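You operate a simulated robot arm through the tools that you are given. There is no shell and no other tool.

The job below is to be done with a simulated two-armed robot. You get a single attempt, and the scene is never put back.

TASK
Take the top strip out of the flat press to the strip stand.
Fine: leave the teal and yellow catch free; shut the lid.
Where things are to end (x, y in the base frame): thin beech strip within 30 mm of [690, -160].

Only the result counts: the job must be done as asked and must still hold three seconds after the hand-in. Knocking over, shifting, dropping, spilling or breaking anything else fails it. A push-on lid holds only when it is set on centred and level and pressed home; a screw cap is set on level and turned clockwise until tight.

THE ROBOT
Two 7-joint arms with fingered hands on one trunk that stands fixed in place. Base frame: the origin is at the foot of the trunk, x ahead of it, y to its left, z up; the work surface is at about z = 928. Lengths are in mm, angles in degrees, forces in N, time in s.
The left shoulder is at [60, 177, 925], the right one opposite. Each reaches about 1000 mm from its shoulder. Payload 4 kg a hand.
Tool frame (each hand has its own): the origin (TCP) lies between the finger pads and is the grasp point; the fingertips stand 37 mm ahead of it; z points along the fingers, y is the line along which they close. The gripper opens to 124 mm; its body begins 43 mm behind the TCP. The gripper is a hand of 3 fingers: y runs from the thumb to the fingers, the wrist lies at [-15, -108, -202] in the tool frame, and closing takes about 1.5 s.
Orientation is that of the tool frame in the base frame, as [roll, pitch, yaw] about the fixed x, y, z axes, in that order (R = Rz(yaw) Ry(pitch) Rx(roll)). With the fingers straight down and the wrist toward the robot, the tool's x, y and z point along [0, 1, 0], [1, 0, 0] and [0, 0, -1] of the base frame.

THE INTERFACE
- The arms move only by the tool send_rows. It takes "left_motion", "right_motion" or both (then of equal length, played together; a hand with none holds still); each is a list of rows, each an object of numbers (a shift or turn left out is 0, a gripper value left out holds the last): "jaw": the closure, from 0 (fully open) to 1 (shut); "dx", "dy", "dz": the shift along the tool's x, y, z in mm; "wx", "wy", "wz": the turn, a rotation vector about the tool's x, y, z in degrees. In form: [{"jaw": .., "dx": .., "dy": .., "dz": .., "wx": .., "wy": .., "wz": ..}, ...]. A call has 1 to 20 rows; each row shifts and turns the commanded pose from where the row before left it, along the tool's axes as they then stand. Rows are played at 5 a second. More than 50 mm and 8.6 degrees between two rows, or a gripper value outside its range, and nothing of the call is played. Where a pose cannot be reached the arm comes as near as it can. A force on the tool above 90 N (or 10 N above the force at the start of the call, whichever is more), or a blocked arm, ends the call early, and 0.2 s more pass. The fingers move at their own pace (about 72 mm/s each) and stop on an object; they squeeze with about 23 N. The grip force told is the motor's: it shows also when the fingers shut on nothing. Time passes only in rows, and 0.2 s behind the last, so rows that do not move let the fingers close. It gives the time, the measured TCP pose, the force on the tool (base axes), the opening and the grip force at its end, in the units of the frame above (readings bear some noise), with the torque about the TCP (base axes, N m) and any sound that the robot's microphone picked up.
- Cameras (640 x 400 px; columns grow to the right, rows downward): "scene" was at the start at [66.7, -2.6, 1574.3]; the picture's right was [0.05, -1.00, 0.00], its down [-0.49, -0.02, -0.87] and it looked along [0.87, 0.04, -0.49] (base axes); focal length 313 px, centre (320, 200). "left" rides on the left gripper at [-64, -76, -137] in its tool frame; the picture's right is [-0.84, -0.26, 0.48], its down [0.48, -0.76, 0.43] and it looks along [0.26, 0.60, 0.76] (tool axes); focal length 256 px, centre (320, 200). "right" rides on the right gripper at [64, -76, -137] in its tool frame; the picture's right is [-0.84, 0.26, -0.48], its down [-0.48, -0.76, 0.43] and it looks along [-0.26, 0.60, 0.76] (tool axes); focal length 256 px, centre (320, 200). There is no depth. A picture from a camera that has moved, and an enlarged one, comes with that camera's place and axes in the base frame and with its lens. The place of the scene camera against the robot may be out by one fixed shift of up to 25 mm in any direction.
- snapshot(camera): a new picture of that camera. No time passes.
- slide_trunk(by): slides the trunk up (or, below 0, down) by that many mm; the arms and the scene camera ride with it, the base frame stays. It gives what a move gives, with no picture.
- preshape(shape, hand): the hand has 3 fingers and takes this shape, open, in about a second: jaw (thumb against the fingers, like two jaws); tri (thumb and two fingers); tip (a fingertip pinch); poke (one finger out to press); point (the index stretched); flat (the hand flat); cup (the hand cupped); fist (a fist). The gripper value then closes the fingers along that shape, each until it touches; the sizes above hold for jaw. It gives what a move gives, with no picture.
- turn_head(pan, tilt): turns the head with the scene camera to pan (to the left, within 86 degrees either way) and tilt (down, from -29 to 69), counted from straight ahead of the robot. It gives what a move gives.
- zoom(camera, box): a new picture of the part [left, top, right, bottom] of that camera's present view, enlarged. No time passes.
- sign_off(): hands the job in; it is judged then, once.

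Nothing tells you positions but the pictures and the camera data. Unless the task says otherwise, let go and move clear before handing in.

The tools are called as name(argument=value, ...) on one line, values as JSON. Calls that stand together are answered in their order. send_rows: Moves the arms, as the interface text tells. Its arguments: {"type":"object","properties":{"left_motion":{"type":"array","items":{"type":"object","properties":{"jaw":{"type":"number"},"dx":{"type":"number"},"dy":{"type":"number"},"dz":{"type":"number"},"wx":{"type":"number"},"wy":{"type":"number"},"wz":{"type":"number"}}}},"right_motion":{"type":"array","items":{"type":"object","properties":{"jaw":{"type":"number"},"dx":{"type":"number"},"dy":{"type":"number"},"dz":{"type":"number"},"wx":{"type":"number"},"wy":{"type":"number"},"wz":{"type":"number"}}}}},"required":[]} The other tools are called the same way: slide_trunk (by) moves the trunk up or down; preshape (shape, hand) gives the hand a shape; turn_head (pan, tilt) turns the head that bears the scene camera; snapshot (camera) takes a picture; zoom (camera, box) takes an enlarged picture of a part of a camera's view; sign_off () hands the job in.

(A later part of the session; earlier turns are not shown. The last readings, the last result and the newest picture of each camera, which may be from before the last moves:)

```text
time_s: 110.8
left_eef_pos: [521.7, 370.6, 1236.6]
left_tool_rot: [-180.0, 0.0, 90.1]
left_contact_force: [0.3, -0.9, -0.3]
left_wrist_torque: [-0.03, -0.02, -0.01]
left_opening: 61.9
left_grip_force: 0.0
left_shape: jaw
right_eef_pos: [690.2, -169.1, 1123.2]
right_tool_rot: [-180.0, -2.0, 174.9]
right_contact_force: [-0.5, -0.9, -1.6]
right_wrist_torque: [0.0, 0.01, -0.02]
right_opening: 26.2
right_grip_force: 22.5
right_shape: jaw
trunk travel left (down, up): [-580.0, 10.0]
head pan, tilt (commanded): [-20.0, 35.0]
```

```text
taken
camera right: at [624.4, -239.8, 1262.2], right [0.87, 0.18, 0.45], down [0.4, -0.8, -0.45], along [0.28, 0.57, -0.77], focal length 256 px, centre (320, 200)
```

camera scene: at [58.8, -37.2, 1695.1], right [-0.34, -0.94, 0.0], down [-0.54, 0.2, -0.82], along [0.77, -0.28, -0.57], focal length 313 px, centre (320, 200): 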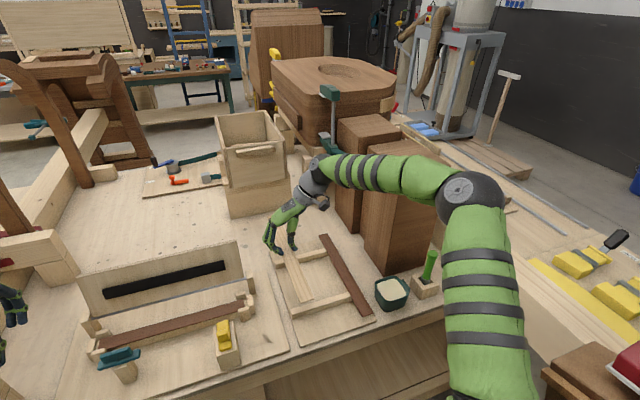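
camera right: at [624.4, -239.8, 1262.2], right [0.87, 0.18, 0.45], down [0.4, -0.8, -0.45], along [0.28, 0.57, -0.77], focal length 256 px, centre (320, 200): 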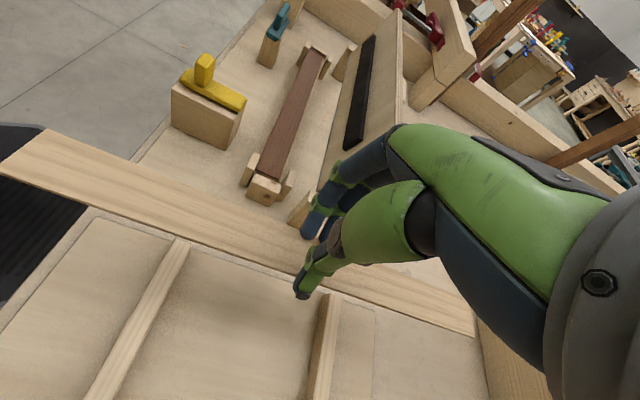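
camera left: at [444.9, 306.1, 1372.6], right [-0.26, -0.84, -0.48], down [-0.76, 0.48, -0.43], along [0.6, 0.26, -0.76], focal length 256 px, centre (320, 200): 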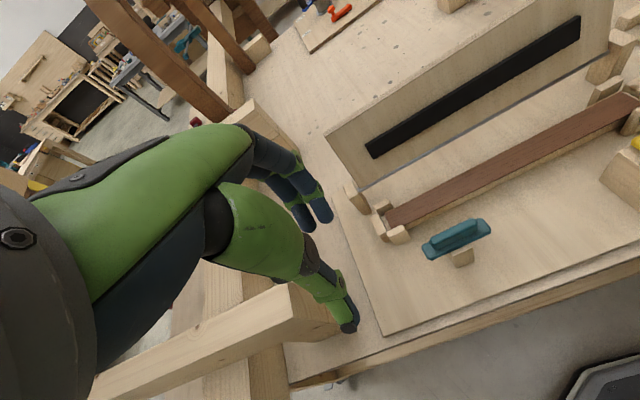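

Computed from the camera, the strip is now level and aligned with centre ≈ (687, -162). I make a small correction and lower it toward the rails.

send_rows(right_motion=[{"dx": -7, "dy": 2.6}, {"dz": 20}, {"dz": 25}, {"dz": 25}, {"dz": 20}, {"dz": 8}, {}])

snapshot(camera="right")

zoom(camera="scene", box=[240, 210, 400, 350])

```text
time_s: 112.5
left_eef_pos: [521.3, 371.6, 1235.7]
left_tool_rot: [180.0, 0.0, 90.1]
left_contact_force: [-0.9, 0.3, 0.3]
left_wrist_torque: [0.0, 0.03, -0.02]
left_opening: 61.9
left_grip_force: 0.0
left_shape: jaw
right_eef_pos: [693.5, -165.1, 1024.4]
right_tool_rot: [179.9, -2.0, 175.0]
right_contact_force: [-0.1, 0.4, 0.4]
right_wrist_torque: [-0.01, 0.01, 0.01]
right_opening: 25.8
right_grip_force: 22.7
right_shape: jaw
trunk travel left (down, up): [-580.0, 10.0]
head pan, tilt (commanded): [-20.0, 35.0]
```

```text
taken
camera right: at [628.1, -236.3, 1163.1], right [0.87, 0.18, 0.45], down [0.4, -0.8, -0.45], along [0.28, 0.57, -0.77], focal length 256 px, centre (320, 200)
```

right: 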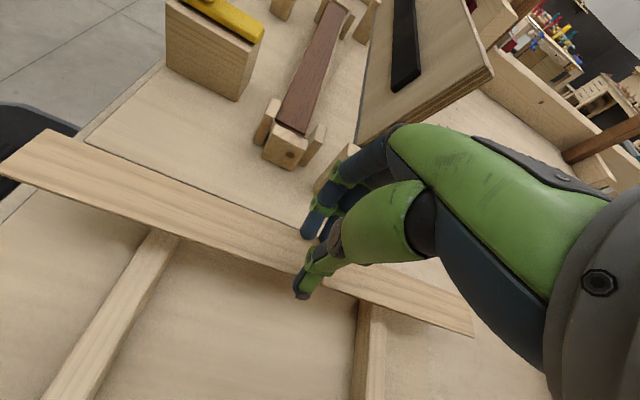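

```text
2.86 times, centred on (320, 280) of scene
camera zoom: at [58.8, -37.2, 1695.1], right [-0.34, -0.94, 0.0], down [-0.54, 0.2, -0.82], along [0.77, -0.28, -0.57], focal length 895 px, centre (320, -29)
```

zoom: 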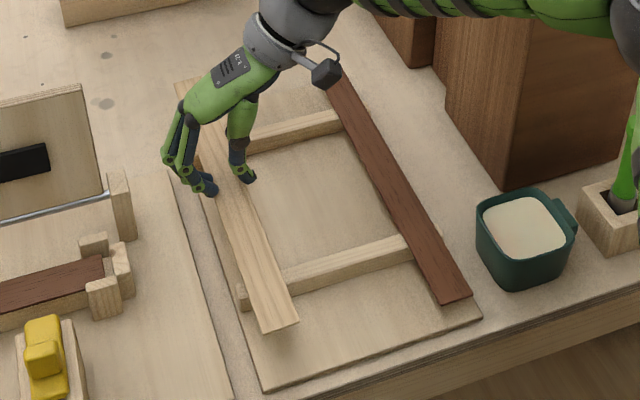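

send_rows(right_motion=[{"dz": 5}, {"dz": 4}, {"dz": 3}, {}])

send_rows(right_motion=[{"dz": 2}, {}])

send_rows(right_motion=[{"dz": 2}, {}])

zoom(camera="right", box=[60, 160, 400, 400])

```text
time_s: 113.5
left_eef_pos: [522.7, 372.2, 1236.7]
left_tool_rot: [-179.9, 0.0, 90.1]
left_contact_force: [-0.1, -0.3, -1.2]
left_wrist_torque: [0.02, -0.01, 0.01]
left_opening: 61.8
left_grip_force: 0.1
left_shape: jaw
right_eef_pos: [693.0, -165.9, 1013.6]
right_tool_rot: [179.9, -2.0, 174.9]
right_contact_force: [0.1, -0.8, -0.9]
right_wrist_torque: [0.0, -0.01, -0.01]
right_opening: 25.8
right_grip_force: 23.0
right_shape: jaw
trunk travel left (down, up): [-580.0, 10.0]
head pan, tilt (commanded): [-20.0, 35.0]
```

```text
time_s: 114.0
left_eef_pos: [522.7, 370.7, 1235.3]
left_tool_rot: [180.0, -0.1, 90.1]
left_contact_force: [-0.7, -1.0, 0.2]
left_wrist_torque: [0.01, -0.01, 0.03]
left_opening: 61.8
left_grip_force: 0.1
left_shape: jaw
right_eef_pos: [694.0, -165.0, 1009.6]
right_tool_rot: [179.9, -2.0, 175.0]
right_contact_force: [0.6, 0.5, -0.2]
right_wrist_torque: [0.0, 0.0, -0.02]
right_opening: 26.2
right_grip_force: 22.9
right_shape: jaw
trunk travel left (down, up): [-580.0, 10.0]
head pan, tilt (commanded): [-20.0, 35.0]
```

```text
time_s: 114.7
left_eef_pos: [521.5, 371.9, 1236.3]
left_tool_rot: [-180.0, 0.0, 90.1]
left_contact_force: [0.4, 0.4, -0.7]
left_wrist_torque: [0.01, 0.0, -0.01]
left_opening: 61.6
left_grip_force: 0.1
left_shape: jaw
right_eef_pos: [693.1, -164.5, 1008.1]
right_tool_rot: [179.9, -2.1, 175.0]
right_contact_force: [0.2, -0.3, -1.0]
right_wrist_torque: [0.01, 0.03, 0.02]
right_opening: 26.1
right_grip_force: 22.9
right_shape: jaw
trunk travel left (down, up): [-580.0, 10.0]
head pan, tilt (commanded): [-20.0, 35.0]
```

```text
1.67 times, centred on (230, 280) of right
camera zoom: at [628.2, -236.3, 1147.2], right [0.87, 0.18, 0.45], down [0.4, -0.8, -0.45], along [0.28, 0.57, -0.77], focal length 427 px, centre (470, 67)
```

zoom: 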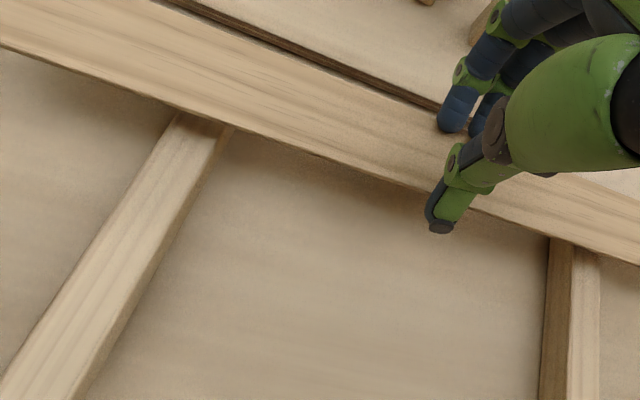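

send_rows(right_motion=[{"dz": 2}, {}])

send_rows(right_motion=[{"dz": 2}, {}])

send_rows(right_motion=[{"dz": 1.5}, {}])

send_rows(right_motion=[{"dz": 1.5}, {}])

zoom(camera="right", box=[60, 160, 400, 400])

```text
time_s: 115.2
left_eef_pos: [523.4, 371.1, 1236.3]
left_tool_rot: [180.0, 0.0, 90.1]
left_contact_force: [0.7, -1.5, -0.2]
left_wrist_torque: [0.0, -0.05, 0.03]
left_opening: 61.9
left_grip_force: 0.1
left_shape: jaw
right_eef_pos: [695.1, -165.4, 1006.3]
right_tool_rot: [180.0, -2.1, 175.1]
right_contact_force: [-0.2, 0.7, 0.1]
right_wrist_torque: [0.0, 0.01, 0.0]
right_opening: 26.0
right_grip_force: 22.3
right_shape: jaw
trunk travel left (down, up): [-580.0, 10.0]
head pan, tilt (commanded): [-20.0, 35.0]
```

```text
time_s: 115.8
left_eef_pos: [520.8, 371.0, 1235.7]
left_tool_rot: [179.9, 0.0, 90.1]
left_contact_force: [0.3, -0.2, 0.0]
left_wrist_torque: [0.0, 0.01, -0.02]
left_opening: 61.6
left_grip_force: 0.1
left_shape: jaw
right_eef_pos: [694.1, -167.0, 1003.9]
right_tool_rot: [-179.9, -2.1, 175.1]
right_contact_force: [-0.3, 0.1, -0.6]
right_wrist_torque: [0.01, 0.01, -0.02]
right_opening: 25.9
right_grip_force: 23.0
right_shape: jaw
trunk travel left (down, up): [-580.0, 10.0]
head pan, tilt (commanded): [-20.0, 35.0]
```

```text
time_s: 116.5
left_eef_pos: [522.0, 371.9, 1236.3]
left_tool_rot: [180.0, 0.0, 90.1]
left_contact_force: [-0.4, -0.7, 0.2]
left_wrist_torque: [-0.03, 0.02, 0.02]
left_opening: 61.8
left_grip_force: 0.0
left_shape: jaw
right_eef_pos: [695.1, -165.7, 1002.4]
right_tool_rot: [-180.0, -2.0, 175.0]
right_contact_force: [0.9, 0.3, 0.4]
right_wrist_torque: [0.0, 0.02, -0.01]
right_opening: 25.9
right_grip_force: 22.5
right_shape: jaw
trunk travel left (down, up): [-580.0, 10.0]
head pan, tilt (commanded): [-20.0, 35.0]
```

```text
time_s: 117.0
left_eef_pos: [521.1, 369.7, 1236.4]
left_tool_rot: [-179.9, 0.0, 90.2]
left_contact_force: [0.0, -0.6, -0.2]
left_wrist_torque: [0.02, 0.01, 0.02]
left_opening: 61.8
left_grip_force: 0.1
left_shape: jaw
right_eef_pos: [693.8, -166.2, 1001.7]
right_tool_rot: [179.8, -2.0, 175.0]
right_contact_force: [-0.7, -0.2, -0.1]
right_wrist_torque: [0.0, -0.01, 0.02]
right_opening: 25.8
right_grip_force: 23.4
right_shape: jaw
trunk travel left (down, up): [-580.0, 10.0]
head pan, tilt (commanded): [-20.0, 35.0]
```

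```text
1.67 times, centred on (230, 280) of right
camera zoom: at [628.2, -236.8, 1139.9], right [0.87, 0.18, 0.45], down [0.4, -0.8, -0.45], along [0.28, 0.57, -0.77], focal length 427 px, centre (470, 67)
```

zoom: 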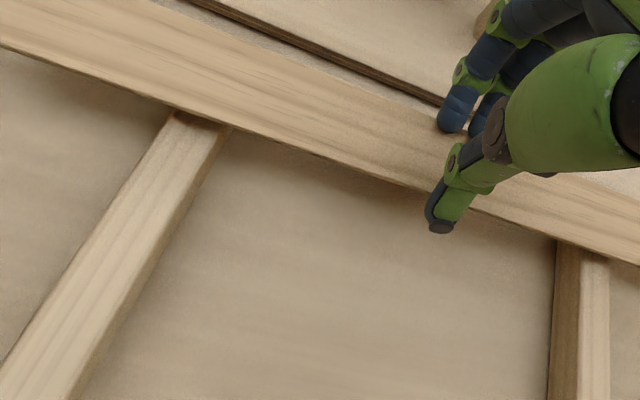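

zoom(camera="right", box=[140, 200, 220, 260])

zoom(camera="right", box=[340, 280, 420, 340])

zoom(camera="scene", box=[270, 250, 350, 320])

```text
6.67 times, centred on (180, 230) of right
camera zoom: at [628.2, -236.8, 1139.9], right [0.87, 0.18, 0.45], down [0.4, -0.8, -0.45], along [0.28, 0.57, -0.77], focal length 1707 px, centre (1253, 0)
```

zoom: 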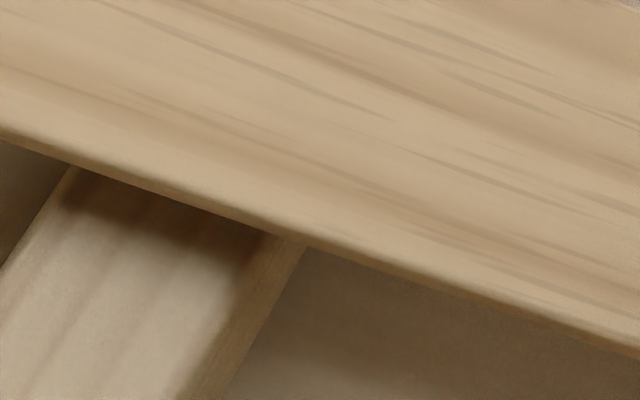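

```text
6.67 times, centred on (380, 310) of right
camera zoom: at [628.2, -236.8, 1139.9], right [0.87, 0.18, 0.45], down [0.4, -0.8, -0.45], along [0.28, 0.57, -0.77], focal length 1707 px, centre (-80, -533)
```

zoom: 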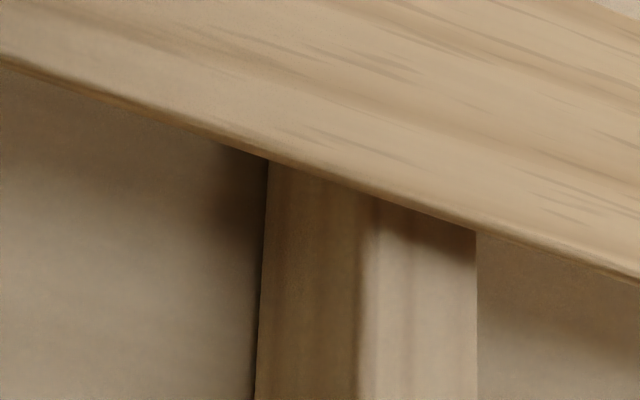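

```text
5.71 times, centred on (310, 285) of scene
camera zoom: at [58.8, -37.2, 1695.1], right [-0.34, -0.94, 0.0], down [-0.54, 0.2, -0.82], along [0.77, -0.28, -0.57], focal length 1791 px, centre (377, -286)
```

zoom: 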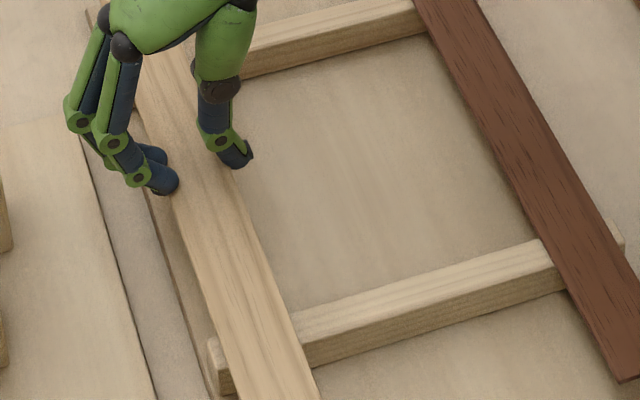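

There's still a small gap. I continue lowering gently until contact.

send_rows(right_motion=[{"dz": 1.5}, {"dz": 1.5}, {}])

send_rows(right_motion=[{"dz": 1.5}, {"dz": 1}, {}])

send_rows(right_motion=[{"dz": 1.5}, {"dz": 1}, {}])

zoom(camera="right", box=[140, 200, 220, 260])

```text
time_s: 117.8
left_eef_pos: [521.9, 370.6, 1236.4]
left_tool_rot: [180.0, 0.0, 90.1]
left_contact_force: [-0.1, 0.2, 0.2]
left_wrist_torque: [0.0, -0.02, -0.01]
left_opening: 61.8
left_grip_force: 0.0
left_shape: jaw
right_eef_pos: [692.9, -164.9, 998.7]
right_tool_rot: [180.0, -2.0, 175.0]
right_contact_force: [0.0, 0.5, -0.3]
right_wrist_torque: [0.0, 0.0, -0.01]
right_opening: 25.8
right_grip_force: 23.2
right_shape: jaw
trunk travel left (down, up): [-580.0, 10.0]
head pan, tilt (commanded): [-20.0, 35.0]
```

```text
time_s: 118.7
left_eef_pos: [521.8, 370.8, 1236.3]
left_tool_rot: [179.9, 0.0, 90.0]
left_contact_force: [-0.1, -0.4, 0.2]
left_wrist_torque: [0.01, 0.03, 0.03]
left_opening: 61.7
left_grip_force: 0.1
left_shape: jaw
right_eef_pos: [693.7, -166.3, 995.3]
right_tool_rot: [-180.0, -2.1, 175.0]
right_contact_force: [-0.7, -0.4, -0.7]
right_wrist_torque: [0.0, 0.01, 0.02]
right_opening: 25.8
right_grip_force: 22.6
right_shape: jaw
trunk travel left (down, up): [-580.0, 10.0]
head pan, tilt (commanded): [-20.0, 35.0]
```

```text
time_s: 119.5
left_eef_pos: [520.7, 371.0, 1235.9]
left_tool_rot: [-179.9, 0.0, 90.1]
left_contact_force: [-0.4, 0.7, -0.1]
left_wrist_torque: [0.0, 0.02, -0.03]
left_opening: 61.9
left_grip_force: 0.0
left_shape: jaw
right_eef_pos: [692.5, -165.4, 994.0]
right_tool_rot: [179.9, -1.9, 175.0]
right_contact_force: [0.2, 0.6, -0.3]
right_wrist_torque: [-0.01, 0.0, -0.01]
right_opening: 26.0
right_grip_force: 22.9
right_shape: jaw
trunk travel left (down, up): [-580.0, 10.0]
head pan, tilt (commanded): [-20.0, 35.0]
```

```text
6.67 times, centred on (180, 230) of right
camera zoom: at [627.3, -237.3, 1131.2], right [0.87, 0.18, 0.45], down [0.4, -0.8, -0.45], along [0.28, 0.57, -0.77], focal length 1707 px, centre (1253, 0)
```

zoom: 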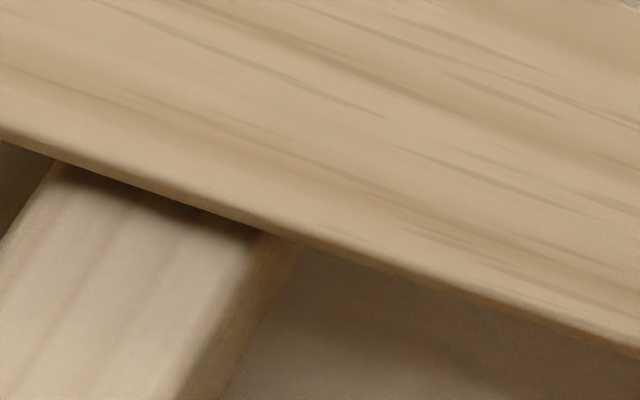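

send_rows(right_motion=[{"dz": 1.5}, {"dz": 1.5}, {}])

send_rows(right_motion=[{"dz": 1}, {"dz": 1}, {}])

send_rows(right_motion=[{"dz": 1}, {"dz": 1}, {}])

zoom(camera="right", box=[140, 200, 220, 260])

zoom(camera="right", box=[340, 280, 420, 340])

```text
time_s: 120.2
left_eef_pos: [521.1, 371.0, 1236.5]
left_tool_rot: [180.0, 0.0, 90.0]
left_contact_force: [0.3, 0.3, 0.5]
left_wrist_torque: [0.02, 0.01, 0.03]
left_opening: 62.0
left_grip_force: 0.1
left_shape: jaw
right_eef_pos: [693.6, -167.2, 990.7]
right_tool_rot: [-180.0, -1.9, 175.1]
right_contact_force: [0.8, 0.5, 5.5]
right_wrist_torque: [0.17, -0.02, -0.04]
right_opening: 26.4
right_grip_force: 23.0
right_shape: jaw
trunk travel left (down, up): [-580.0, 10.0]
head pan, tilt (commanded): [-20.0, 35.0]
```

```text
time_s: 121.0
left_eef_pos: [519.9, 372.4, 1236.2]
left_tool_rot: [179.9, 0.0, 90.1]
left_contact_force: [0.4, 0.5, 0.3]
left_wrist_torque: [0.0, 0.0, -0.02]
left_opening: 61.8
left_grip_force: 0.0
left_shape: jaw
right_eef_pos: [691.9, -165.8, 989.2]
right_tool_rot: [179.9, -1.9, 175.0]
right_contact_force: [1.6, 1.5, 14.9]
right_wrist_torque: [0.41, -0.01, -0.09]
right_opening: 27.0
right_grip_force: 22.8
right_shape: jaw
trunk travel left (down, up): [-580.0, 10.0]
head pan, tilt (commanded): [-20.0, 35.0]
```

```text
time_s: 121.8
left_eef_pos: [519.9, 371.1, 1237.1]
left_tool_rot: [179.9, 0.0, 90.0]
left_contact_force: [0.6, -0.2, -0.5]
left_wrist_torque: [0.0, 0.03, 0.02]
left_opening: 61.8
left_grip_force: 0.0
left_shape: jaw
right_eef_pos: [692.3, -164.7, 989.6]
right_tool_rot: [180.0, -1.8, 175.0]
right_contact_force: [4.1, 4.7, 27.2]
right_wrist_torque: [0.77, -0.08, -0.15]
right_opening: 28.2
right_grip_force: 22.7
right_shape: jaw
trunk travel left (down, up): [-580.0, 10.0]
head pan, tilt (commanded): [-20.0, 35.0]
```

```text
6.67 times, centred on (180, 230) of right
camera zoom: at [626.2, -236.0, 1127.7], right [0.87, 0.18, 0.46], down [0.4, -0.8, -0.45], along [0.28, 0.58, -0.77], focal length 1707 px, centre (1253, 0)
```

zoom: 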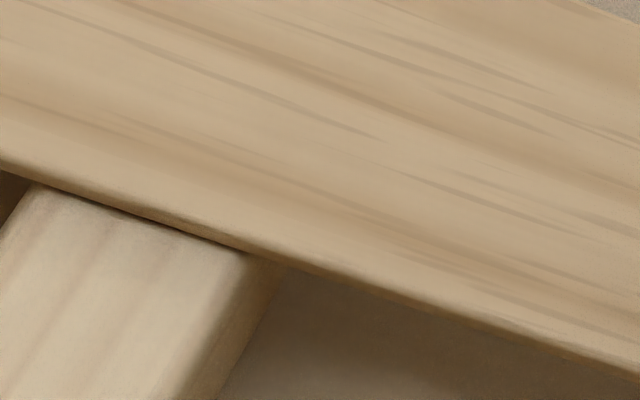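

```text
6.67 times, centred on (380, 310) of right
camera zoom: at [626.2, -236.0, 1127.7], right [0.87, 0.18, 0.46], down [0.4, -0.8, -0.45], along [0.28, 0.58, -0.77], focal length 1707 px, centre (-80, -533)
```

zoom: 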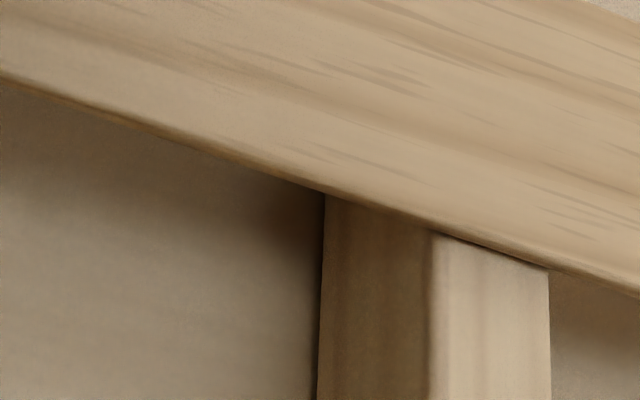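

Contact with both rails is confirmed (I pressed slightly more than needed). I ease up a few millimetres before releasing.

send_rows(right_motion=[{"dz": -1.5}, {"dz": -1.5}, {}])

snapshot(camera="right")

zoom(camera="scene", box=[240, 210, 400, 350])

```text
time_s: 122.7
left_eef_pos: [520.2, 371.7, 1236.9]
left_tool_rot: [-180.0, 0.0, 90.0]
left_contact_force: [-0.6, -0.9, -0.3]
left_wrist_torque: [0.02, 0.01, -0.02]
left_opening: 61.9
left_grip_force: 0.1
left_shape: jaw
right_eef_pos: [692.0, -165.8, 990.5]
right_tool_rot: [-179.9, -2.0, 175.0]
right_contact_force: [2.8, 5.3, 15.0]
right_wrist_torque: [0.55, -0.05, -0.12]
right_opening: 27.8
right_grip_force: 22.7
right_shape: jaw
trunk travel left (down, up): [-580.0, 10.0]
head pan, tilt (commanded): [-20.0, 35.0]
```

```text
taken
camera right: at [626.7, -236.7, 1128.5], right [0.87, 0.18, 0.45], down [0.4, -0.8, -0.45], along [0.28, 0.57, -0.77], focal length 256 px, centre (320, 200)
```

right: 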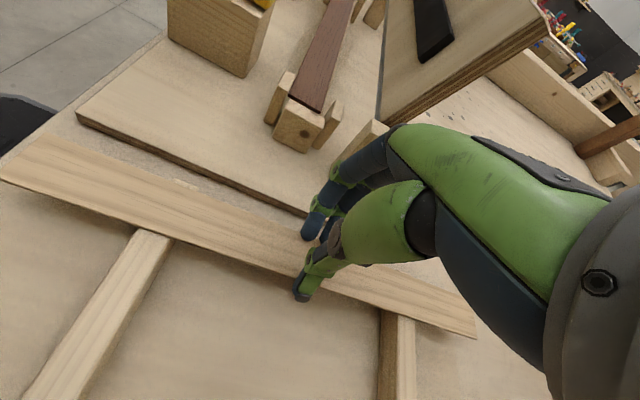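

```text
2.86 times, centred on (320, 280) of scene
camera zoom: at [57.8, -36.3, 1695.1], right [-0.34, -0.94, 0.0], down [-0.54, 0.2, -0.82], along [0.77, -0.28, -0.57], focal length 895 px, centre (320, -29)
```

zoom: 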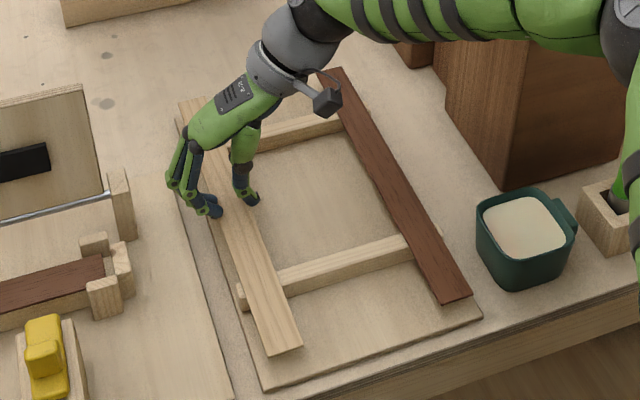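

send_rows(right_motion=[{"dz": -1.5}, {}])

zoom(camera="right", box=[140, 200, 220, 260])

zoom(camera="right", box=[340, 280, 420, 340])

```text
time_s: 123.2
left_eef_pos: [522.9, 371.1, 1236.6]
left_tool_rot: [179.9, 0.0, 90.2]
left_contact_force: [-0.4, -0.7, -0.2]
left_wrist_torque: [-0.01, 0.01, -0.01]
left_opening: 61.8
left_grip_force: 0.2
left_shape: jaw
right_eef_pos: [691.3, -167.2, 990.5]
right_tool_rot: [-179.9, -2.0, 175.0]
right_contact_force: [-0.6, 1.3, 2.6]
right_wrist_torque: [0.16, -0.03, 0.02]
right_opening: 27.3
right_grip_force: 22.6
right_shape: jaw
trunk travel left (down, up): [-580.0, 10.0]
head pan, tilt (commanded): [-20.0, 35.0]
```

```text
6.67 times, centred on (180, 230) of right
camera zoom: at [626.7, -238.2, 1129.0], right [0.87, 0.18, 0.45], down [0.4, -0.8, -0.45], along [0.28, 0.57, -0.77], focal length 1707 px, centre (1253, 0)
```

zoom: 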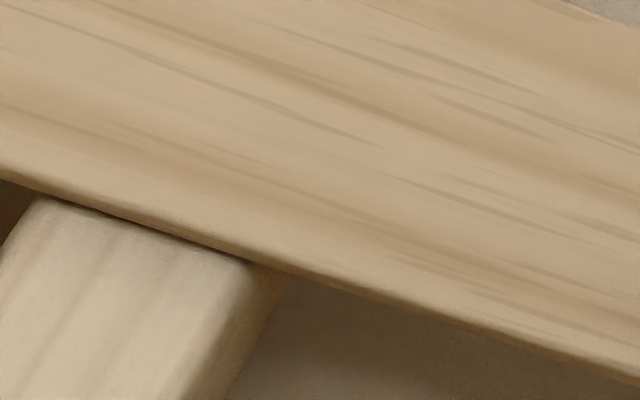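

```text
6.67 times, centred on (380, 310) of right
camera zoom: at [626.7, -238.2, 1129.0], right [0.87, 0.18, 0.45], down [0.4, -0.8, -0.45], along [0.28, 0.57, -0.77], focal length 1707 px, centre (-80, -533)
```

zoom: 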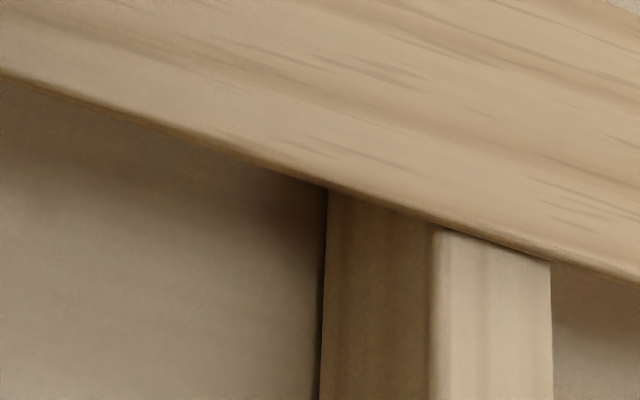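

The strip rests lightly on both rails. I release it.

send_rows(right_motion=[{"jaw": 0.72}, {"jaw": 0.62}, {"jaw": 0.52}, {}, {}])

snapshot(camera="right")

zoom(camera="scene", box=[240, 210, 400, 350])

```text
time_s: 124.5
left_eef_pos: [522.2, 370.2, 1236.5]
left_tool_rot: [179.9, 0.1, 90.1]
left_contact_force: [0.3, 1.0, 0.2]
left_wrist_torque: [0.01, 0.03, 0.04]
left_opening: 61.5
left_grip_force: 0.1
left_shape: jaw
right_eef_pos: [692.8, -165.2, 991.7]
right_tool_rot: [-179.9, -2.0, 175.1]
right_contact_force: [0.0, -0.2, -0.2]
right_wrist_torque: [0.0, -0.03, 0.0]
right_opening: 59.3
right_grip_force: 0.0
right_shape: jaw
trunk travel left (down, up): [-580.0, 10.0]
head pan, tilt (commanded): [-20.0, 35.0]
```

```text
taken
camera right: at [627.5, -237.4, 1130.0], right [0.87, 0.18, 0.45], down [0.4, -0.8, -0.45], along [0.28, 0.57, -0.77], focal length 256 px, centre (320, 200)
```

right: 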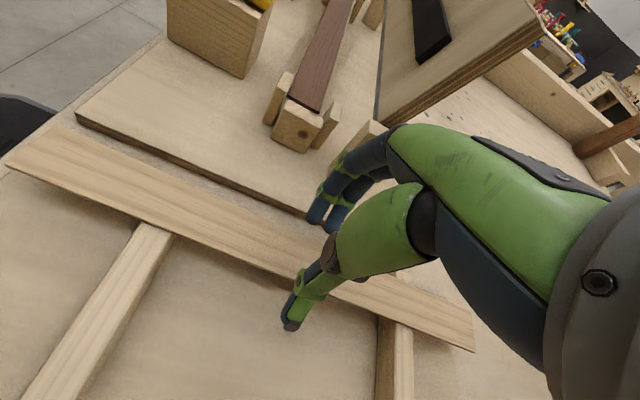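

```text
2.86 times, centred on (320, 280) of scene
camera zoom: at [58.8, -37.2, 1695.1], right [-0.34, -0.94, 0.0], down [-0.54, 0.2, -0.82], along [0.77, -0.28, -0.57], focal length 895 px, centre (320, -29)
```

zoom: 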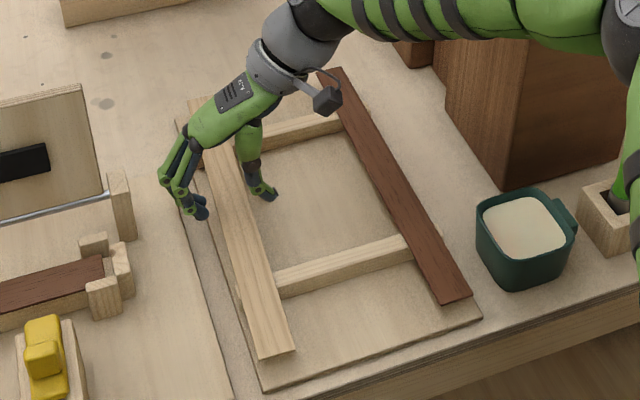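

Released cleanly. I raise the hand straight up and verify the strip's position.

send_rows(right_motion=[{"dz": -15}, {"dz": -35}, {"dz": -45}, {"dz": -45}, {}])

snapshot(camera="right")

turn_head(pan=2.8, tilt=29.1)

snapshot(camera="scene")

```text
time_s: 125.7
left_eef_pos: [522.3, 372.5, 1235.9]
left_tool_rot: [180.0, 0.1, 90.0]
left_contact_force: [0.6, 0.0, -0.2]
left_wrist_torque: [-0.02, 0.0, 0.01]
left_opening: 61.6
left_grip_force: 0.1
left_shape: jaw
right_eef_pos: [697.8, -165.0, 1130.8]
right_tool_rot: [179.9, -2.0, 174.9]
right_contact_force: [-0.6, 1.1, 0.5]
right_wrist_torque: [0.05, -0.02, 0.01]
right_opening: 58.9
right_grip_force: 0.0
right_shape: jaw
trunk travel left (down, up): [-580.0, 10.0]
head pan, tilt (commanded): [-20.0, 35.0]
```

```text
taken
camera right: at [632.8, -236.9, 1269.5], right [0.87, 0.18, 0.45], down [0.4, -0.8, -0.45], along [0.28, 0.57, -0.77], focal length 256 px, centre (320, 200)
```

right: 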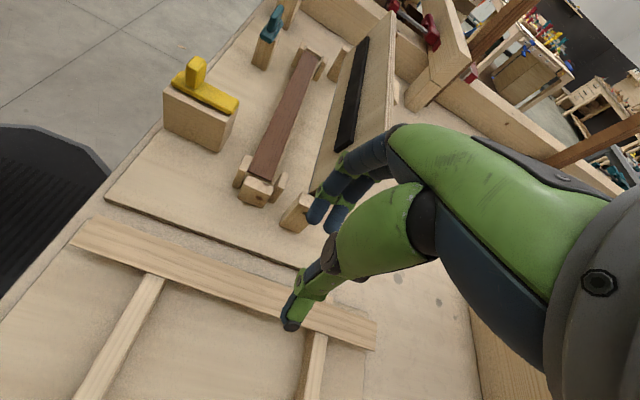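

```text
time_s: 126.5
left_eef_pos: [522.4, 370.9, 1236.2]
left_tool_rot: [179.9, 0.0, 90.2]
left_contact_force: [0.1, -1.1, 0.4]
left_wrist_torque: [0.05, -0.04, 0.01]
left_opening: 61.9
left_grip_force: 0.1
left_shape: jaw
right_eef_pos: [698.0, -164.3, 1130.0]
right_tool_rot: [179.9, -2.0, 175.0]
right_contact_force: [0.3, 0.1, -0.8]
right_wrist_torque: [0.04, 0.01, -0.02]
right_opening: 59.4
right_grip_force: 0.0
right_shape: jaw
trunk travel left (down, up): [-580.0, 10.0]
head pan, tilt (commanded): [2.8, 29.1]
```

```text
taken
camera scene: at [66.7, -2.7, 1704.3], right [0.05, -1.0, 0.0], down [-0.49, -0.02, -0.87], along [0.87, 0.04, -0.49], focal length 313 px, centre (320, 200)
```

scene: 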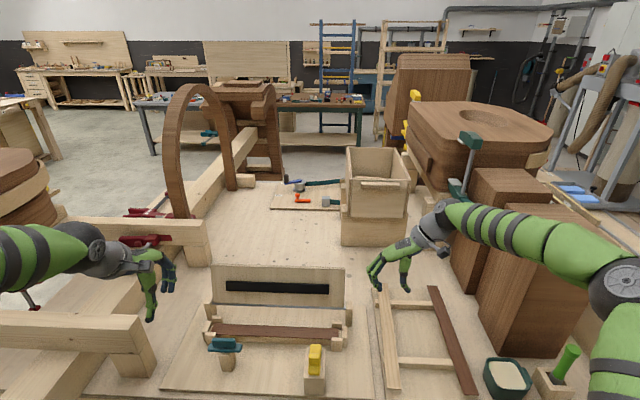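

The strip lies on both rails with centre ≈ (689, -165), within tolerance. Now I close the lid by reversing the opening steps: the right hand goes back in front of the lid as a support, then the left hand pulls the lid over from behind.

send_rows(right_motion=[{"dz": -30, "wy": -2}, {"dz": -35}, {"dx": 30, "dz": -5}, {"dx": 35, "wz": 6}, {"dx": 25, "wz": 8}, {"wz": 8}, {"wz": 8}, {"wz": 8}, {"wz": 8}, {"wz": 8}, {"wz": 8}, {"wz": 8}, {"wz": 8}, {"wz": 7}, {}])

snapshot(camera="right")

snapshot(camera="scene")

```text
time_s: 129.7
left_eef_pos: [521.7, 370.6, 1236.9]
left_tool_rot: [180.0, 0.0, 90.1]
left_contact_force: [-0.8, 0.6, -0.2]
left_wrist_torque: [0.02, -0.02, 0.04]
left_opening: 61.9
left_grip_force: 0.1
left_shape: jaw
right_eef_pos: [610.6, -155.4, 1201.6]
right_tool_rot: [-179.9, 0.1, 89.9]
right_contact_force: [0.2, 0.0, 0.5]
right_wrist_torque: [-0.01, 0.06, 0.02]
right_opening: 59.2
right_grip_force: 0.1
right_shape: jaw
trunk travel left (down, up): [-580.0, 10.0]
head pan, tilt (commanded): [2.8, 29.1]
```

```text
taken
camera right: at [533.5, -92.8, 1337.6], right [0.26, -0.84, 0.48], down [-0.76, -0.48, -0.43], along [0.6, -0.26, -0.76], focal length 256 px, centre (320, 200)
```

right: 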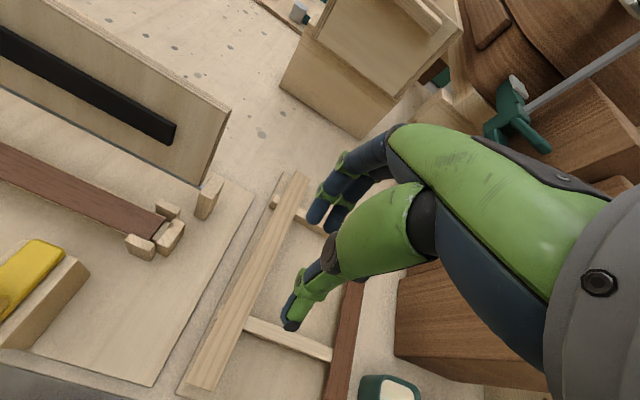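

```text
taken
camera scene: at [66.7, -3.0, 1704.4], right [0.05, -1.0, 0.0], down [-0.49, -0.02, -0.87], along [0.87, 0.04, -0.49], focal length 313 px, centre (320, 200)
```

scene: 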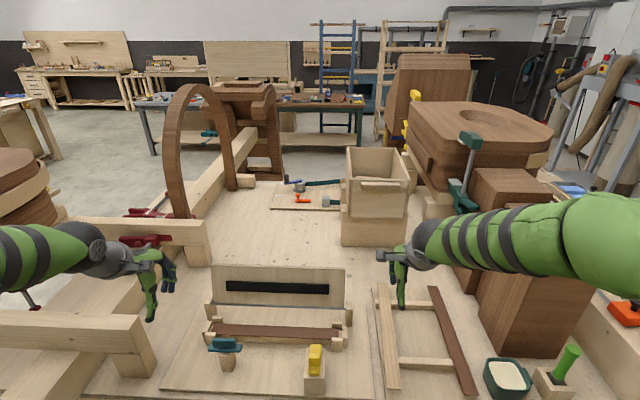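

The strip's position reads ≈ (688, -160). Now the right hand (fingers closed) goes in front of the lid's right part as the catching support.

send_rows(right_motion=[{"jaw": 1, "dx": 40}, {"dx": 40}, {"dx": 40}, {"dx": 33}, {"dz": 35}, {"dz": 39}, {"dy": 20}, {"dy": 17}, {}])

send_rows(left_motion=[{"jaw": 1, "dy": 20, "dz": -10}, {"dy": 40}, {"dy": 45, "dx": -15}, {"dy": 45, "dx": -20}, {"dy": 45, "dx": -25}, {"dy": 45, "dx": -25}, {"dy": 38, "dx": -15}, {}])

snapshot(camera="scene")

snapshot(camera="left")

snapshot(camera="right")

```text
time_s: 131.7
left_eef_pos: [521.5, 370.2, 1236.5]
left_tool_rot: [180.0, -0.1, 90.1]
left_contact_force: [0.1, 0.4, -0.5]
left_wrist_torque: [-0.03, 0.02, 0.01]
left_opening: 61.5
left_grip_force: 0.0
left_shape: jaw
right_eef_pos: [647.4, -2.3, 1126.2]
right_tool_rot: [-180.0, 0.0, 90.0]
right_contact_force: [-0.2, -0.2, 0.4]
right_wrist_torque: [0.0, -0.02, -0.01]
right_opening: 0.0
right_grip_force: 22.8
right_shape: jaw
trunk travel left (down, up): [-580.0, 10.0]
head pan, tilt (commanded): [2.8, 29.1]
```

```text
refused: row 5 steps farther than a row can; nothing moved
```

```text
taken
camera scene: at [66.5, -2.8, 1704.4], right [0.05, -1.0, 0.0], down [-0.49, -0.02, -0.87], along [0.87, 0.04, -0.49], focal length 313 px, centre (320, 200)
```

scene: 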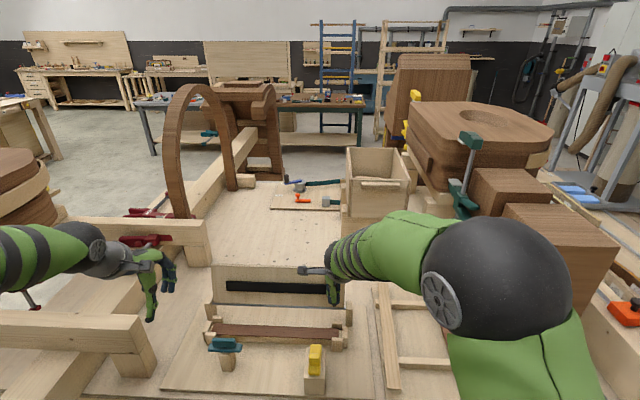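

```text
taken
camera left: at [444.8, 305.8, 1372.7], right [-0.26, -0.84, -0.48], down [-0.76, 0.48, -0.43], along [0.6, 0.26, -0.76], focal length 256 px, centre (320, 200)
```

left: 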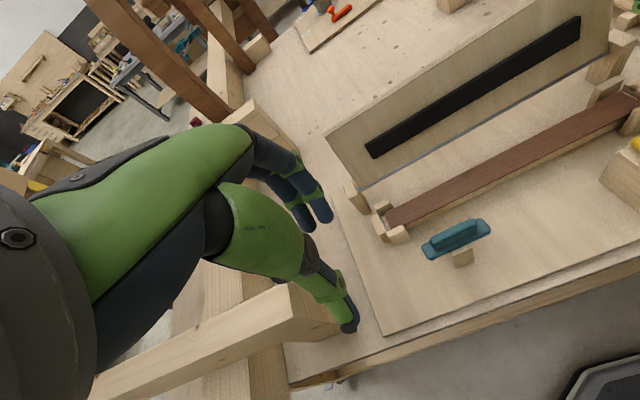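

```text
taken
camera right: at [571.0, 59.5, 1262.1], right [0.26, -0.84, 0.48], down [-0.76, -0.48, -0.43], along [0.6, -0.26, -0.76], focal length 256 px, centre (320, 200)
```

right: 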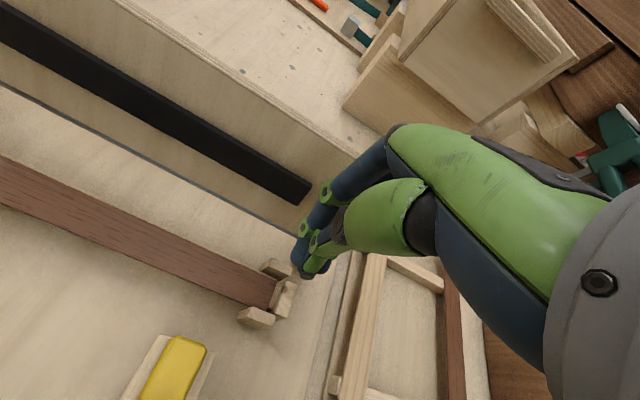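

send_rows(left_motion=[{"jaw": 1, "dy": 30}, {"dy": 42, "dx": -14}, {"dy": 42, "dx": -16}, {"dy": 42, "dx": -18}, {"dy": 42, "dx": -18}, {"dy": 42, "dx": -18}, {"dy": 40, "dx": -16}, {}])

snapshot(camera="scene")

snapshot(camera="left")

```text
time_s: 133.5
left_eef_pos: [802.2, 271.2, 1239.2]
left_tool_rot: [-179.9, -0.1, 90.2]
left_contact_force: [-0.2, -0.1, -0.3]
left_wrist_torque: [0.0, -0.01, -0.03]
left_opening: 0.1
left_grip_force: 22.7
left_shape: jaw
right_eef_pos: [646.4, -3.5, 1126.4]
right_tool_rot: [180.0, 0.0, 89.9]
right_contact_force: [0.0, 0.3, -0.3]
right_wrist_torque: [0.0, -0.01, 0.0]
right_opening: 0.1
right_grip_force: 23.4
right_shape: jaw
trunk travel left (down, up): [-580.0, 10.0]
head pan, tilt (commanded): [2.8, 29.1]
```

```text
taken
camera scene: at [65.7, -2.3, 1704.4], right [0.05, -1.0, 0.0], down [-0.49, -0.02, -0.87], along [0.87, 0.04, -0.49], focal length 313 px, centre (320, 200)
```

scene: 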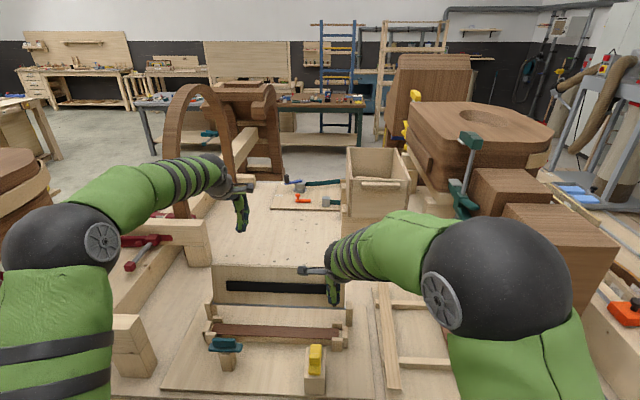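

```text
taken
camera left: at [725.2, 206.8, 1374.6], right [-0.25, -0.84, -0.48], down [-0.76, 0.48, -0.44], along [0.6, 0.26, -0.76], focal length 256 px, centre (320, 200)
```

left: 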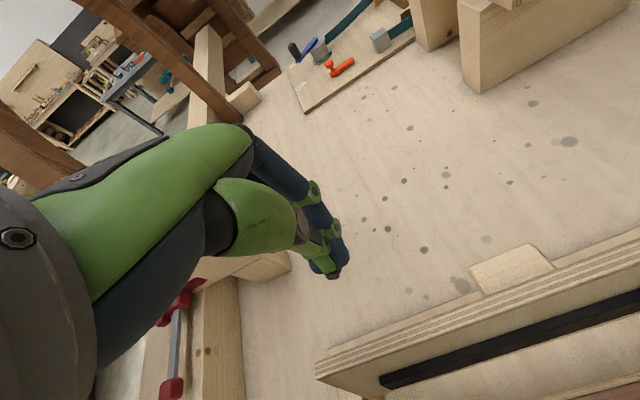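

Left hand is behind the lid. I descend behind it with margin, then approach from behind.

send_rows(left_motion=[{"dy": 14}, {"dz": 30}, {"dz": 30}, {"dz": 25}, {"dz": 20}, {}])

snapshot(camera="left")

zoom(camera="scene", box=[160, 180, 400, 340])

```text
time_s: 134.9
left_eef_pos: [816.9, 271.4, 1132.8]
left_tool_rot: [-179.9, -0.1, 90.1]
left_contact_force: [-0.1, -0.3, 0.3]
left_wrist_torque: [0.0, 0.0, 0.02]
left_opening: 0.2
left_grip_force: 23.2
left_shape: jaw
right_eef_pos: [646.8, -3.4, 1126.3]
right_tool_rot: [-180.0, 0.0, 89.9]
right_contact_force: [-0.1, 0.0, 0.8]
right_wrist_torque: [0.02, 0.02, -0.03]
right_opening: 0.2
right_grip_force: 23.1
right_shape: jaw
trunk travel left (down, up): [-580.0, 10.0]
head pan, tilt (commanded): [2.8, 29.1]
```

```text
taken
camera left: at [740.2, 205.9, 1268.7], right [-0.25, -0.84, -0.48], down [-0.76, 0.48, -0.43], along [0.6, 0.26, -0.76], focal length 256 px, centre (320, 200)
```

left: 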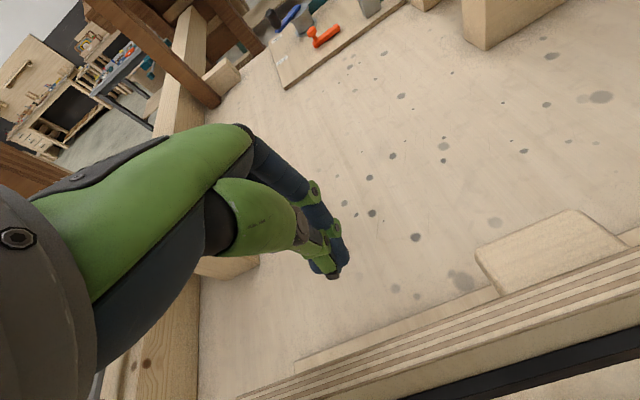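

```text
2.50 times, centred on (280, 260) of scene
camera zoom: at [66.5, -2.7, 1704.4], right [0.05, -1.0, 0.0], down [-0.49, -0.02, -0.87], along [0.87, 0.04, -0.49], focal length 784 px, centre (420, 50)
```

zoom: 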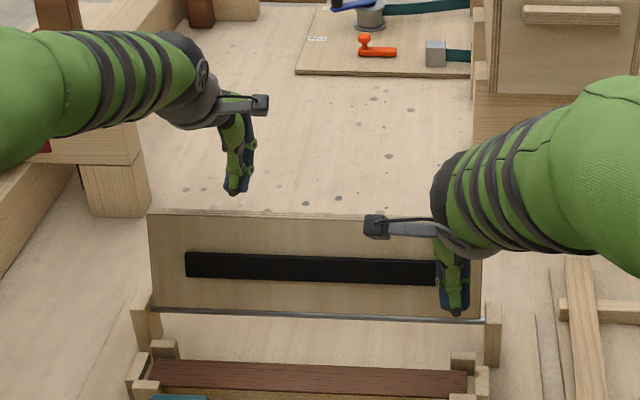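

send_rows(left_motion=[{"dy": -7}, {"dy": -7}, {"dy": -6}])

zoom(camera="scene", box=[160, 180, 400, 340])

snapshot(camera="left")

```text
time_s: 135.7
left_eef_pos: [797.4, 271.1, 1134.5]
left_tool_rot: [-180.0, -0.1, 90.1]
left_contact_force: [0.6, 0.1, 0.4]
left_wrist_torque: [0.02, 0.0, -0.02]
left_opening: 0.2
left_grip_force: 23.4
left_shape: jaw
right_eef_pos: [646.8, -3.7, 1126.1]
right_tool_rot: [179.9, 0.0, 90.1]
right_contact_force: [-0.5, 0.0, 0.0]
right_wrist_torque: [-0.04, -0.02, 0.0]
right_opening: 0.0
right_grip_force: 23.5
right_shape: jaw
trunk travel left (down, up): [-580.0, 10.0]
head pan, tilt (commanded): [2.8, 29.1]
```

```text
2.50 times, centred on (280, 260) of scene
camera zoom: at [66.4, -2.7, 1704.4], right [0.05, -1.0, 0.0], down [-0.49, -0.02, -0.87], along [0.87, 0.04, -0.49], focal length 784 px, centre (420, 50)
```

zoom: 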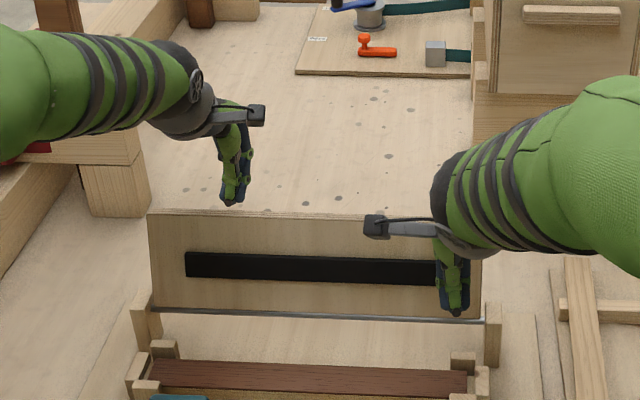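

```text
taken
camera left: at [719.9, 205.2, 1269.7], right [-0.25, -0.84, -0.48], down [-0.76, 0.48, -0.44], along [0.6, 0.26, -0.76], focal length 256 px, centre (320, 200)
```

left: 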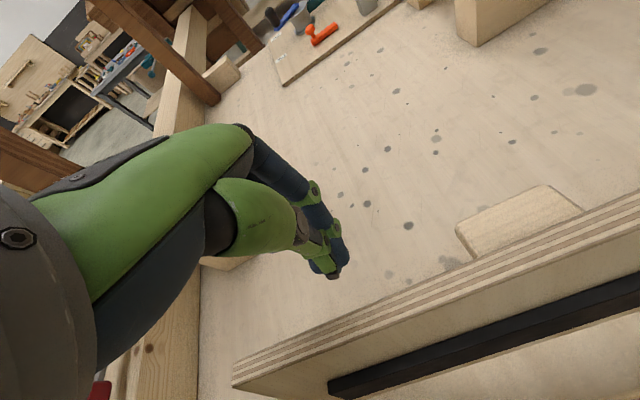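

send_rows(left_motion=[{"dy": -7, "dz": 5}, {"dy": -7, "dz": 5}, {"dy": -6}])

send_rows(left_motion=[{"dy": -5}, {"dy": -5}])

zoom(camera="scene", box=[160, 180, 400, 340])

snapshot(camera="left")

```text
time_s: 136.5
left_eef_pos: [777.1, 269.4, 1122.1]
left_tool_rot: [-179.9, 0.0, 90.0]
left_contact_force: [0.0, 0.7, 0.0]
left_wrist_torque: [-0.02, -0.02, 0.0]
left_opening: 0.0
left_grip_force: 23.0
left_shape: jaw
right_eef_pos: [646.6, -2.0, 1125.5]
right_tool_rot: [-179.9, 0.0, 89.9]
right_contact_force: [-0.3, -0.3, -0.1]
right_wrist_torque: [-0.03, -0.01, 0.02]
right_opening: 0.1
right_grip_force: 23.4
right_shape: jaw
trunk travel left (down, up): [-580.0, 10.0]
head pan, tilt (commanded): [2.8, 29.1]
```

```text
time_s: 137.1
left_eef_pos: [768.0, 269.2, 1121.3]
left_tool_rot: [-180.0, -0.1, 90.1]
left_contact_force: [0.1, -0.9, -0.1]
left_wrist_torque: [-0.01, -0.02, -0.03]
left_opening: 0.0
left_grip_force: 22.9
left_shape: jaw
right_eef_pos: [648.3, -2.8, 1125.8]
right_tool_rot: [180.0, 0.0, 90.0]
right_contact_force: [-0.9, -0.4, -0.3]
right_wrist_torque: [-0.02, -0.01, -0.01]
right_opening: 0.0
right_grip_force: 23.0
right_shape: jaw
trunk travel left (down, up): [-580.0, 10.0]
head pan, tilt (commanded): [2.8, 29.1]
```

```text
2.50 times, centred on (280, 260) of scene
camera zoom: at [66.8, -2.6, 1704.4], right [0.05, -1.0, 0.0], down [-0.49, -0.02, -0.87], along [0.87, 0.04, -0.49], focal length 784 px, centre (420, 50)
```

zoom: 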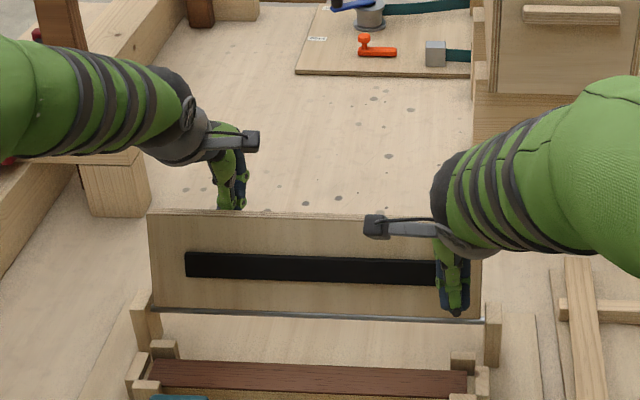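

```text
taken
camera left: at [690.5, 204.8, 1258.5], right [-0.26, -0.84, -0.48], down [-0.76, 0.48, -0.43], along [0.6, 0.26, -0.76], focal length 256 px, centre (320, 200)
```

left: 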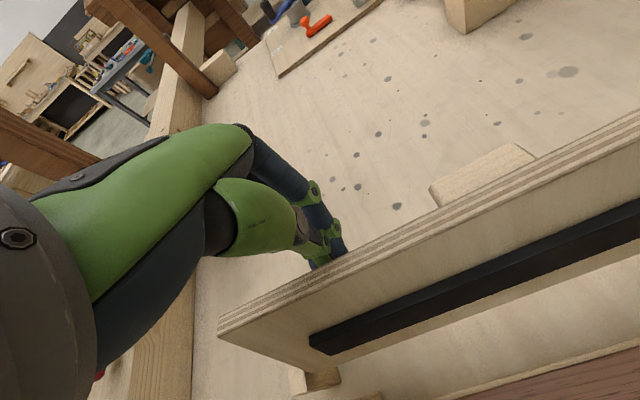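

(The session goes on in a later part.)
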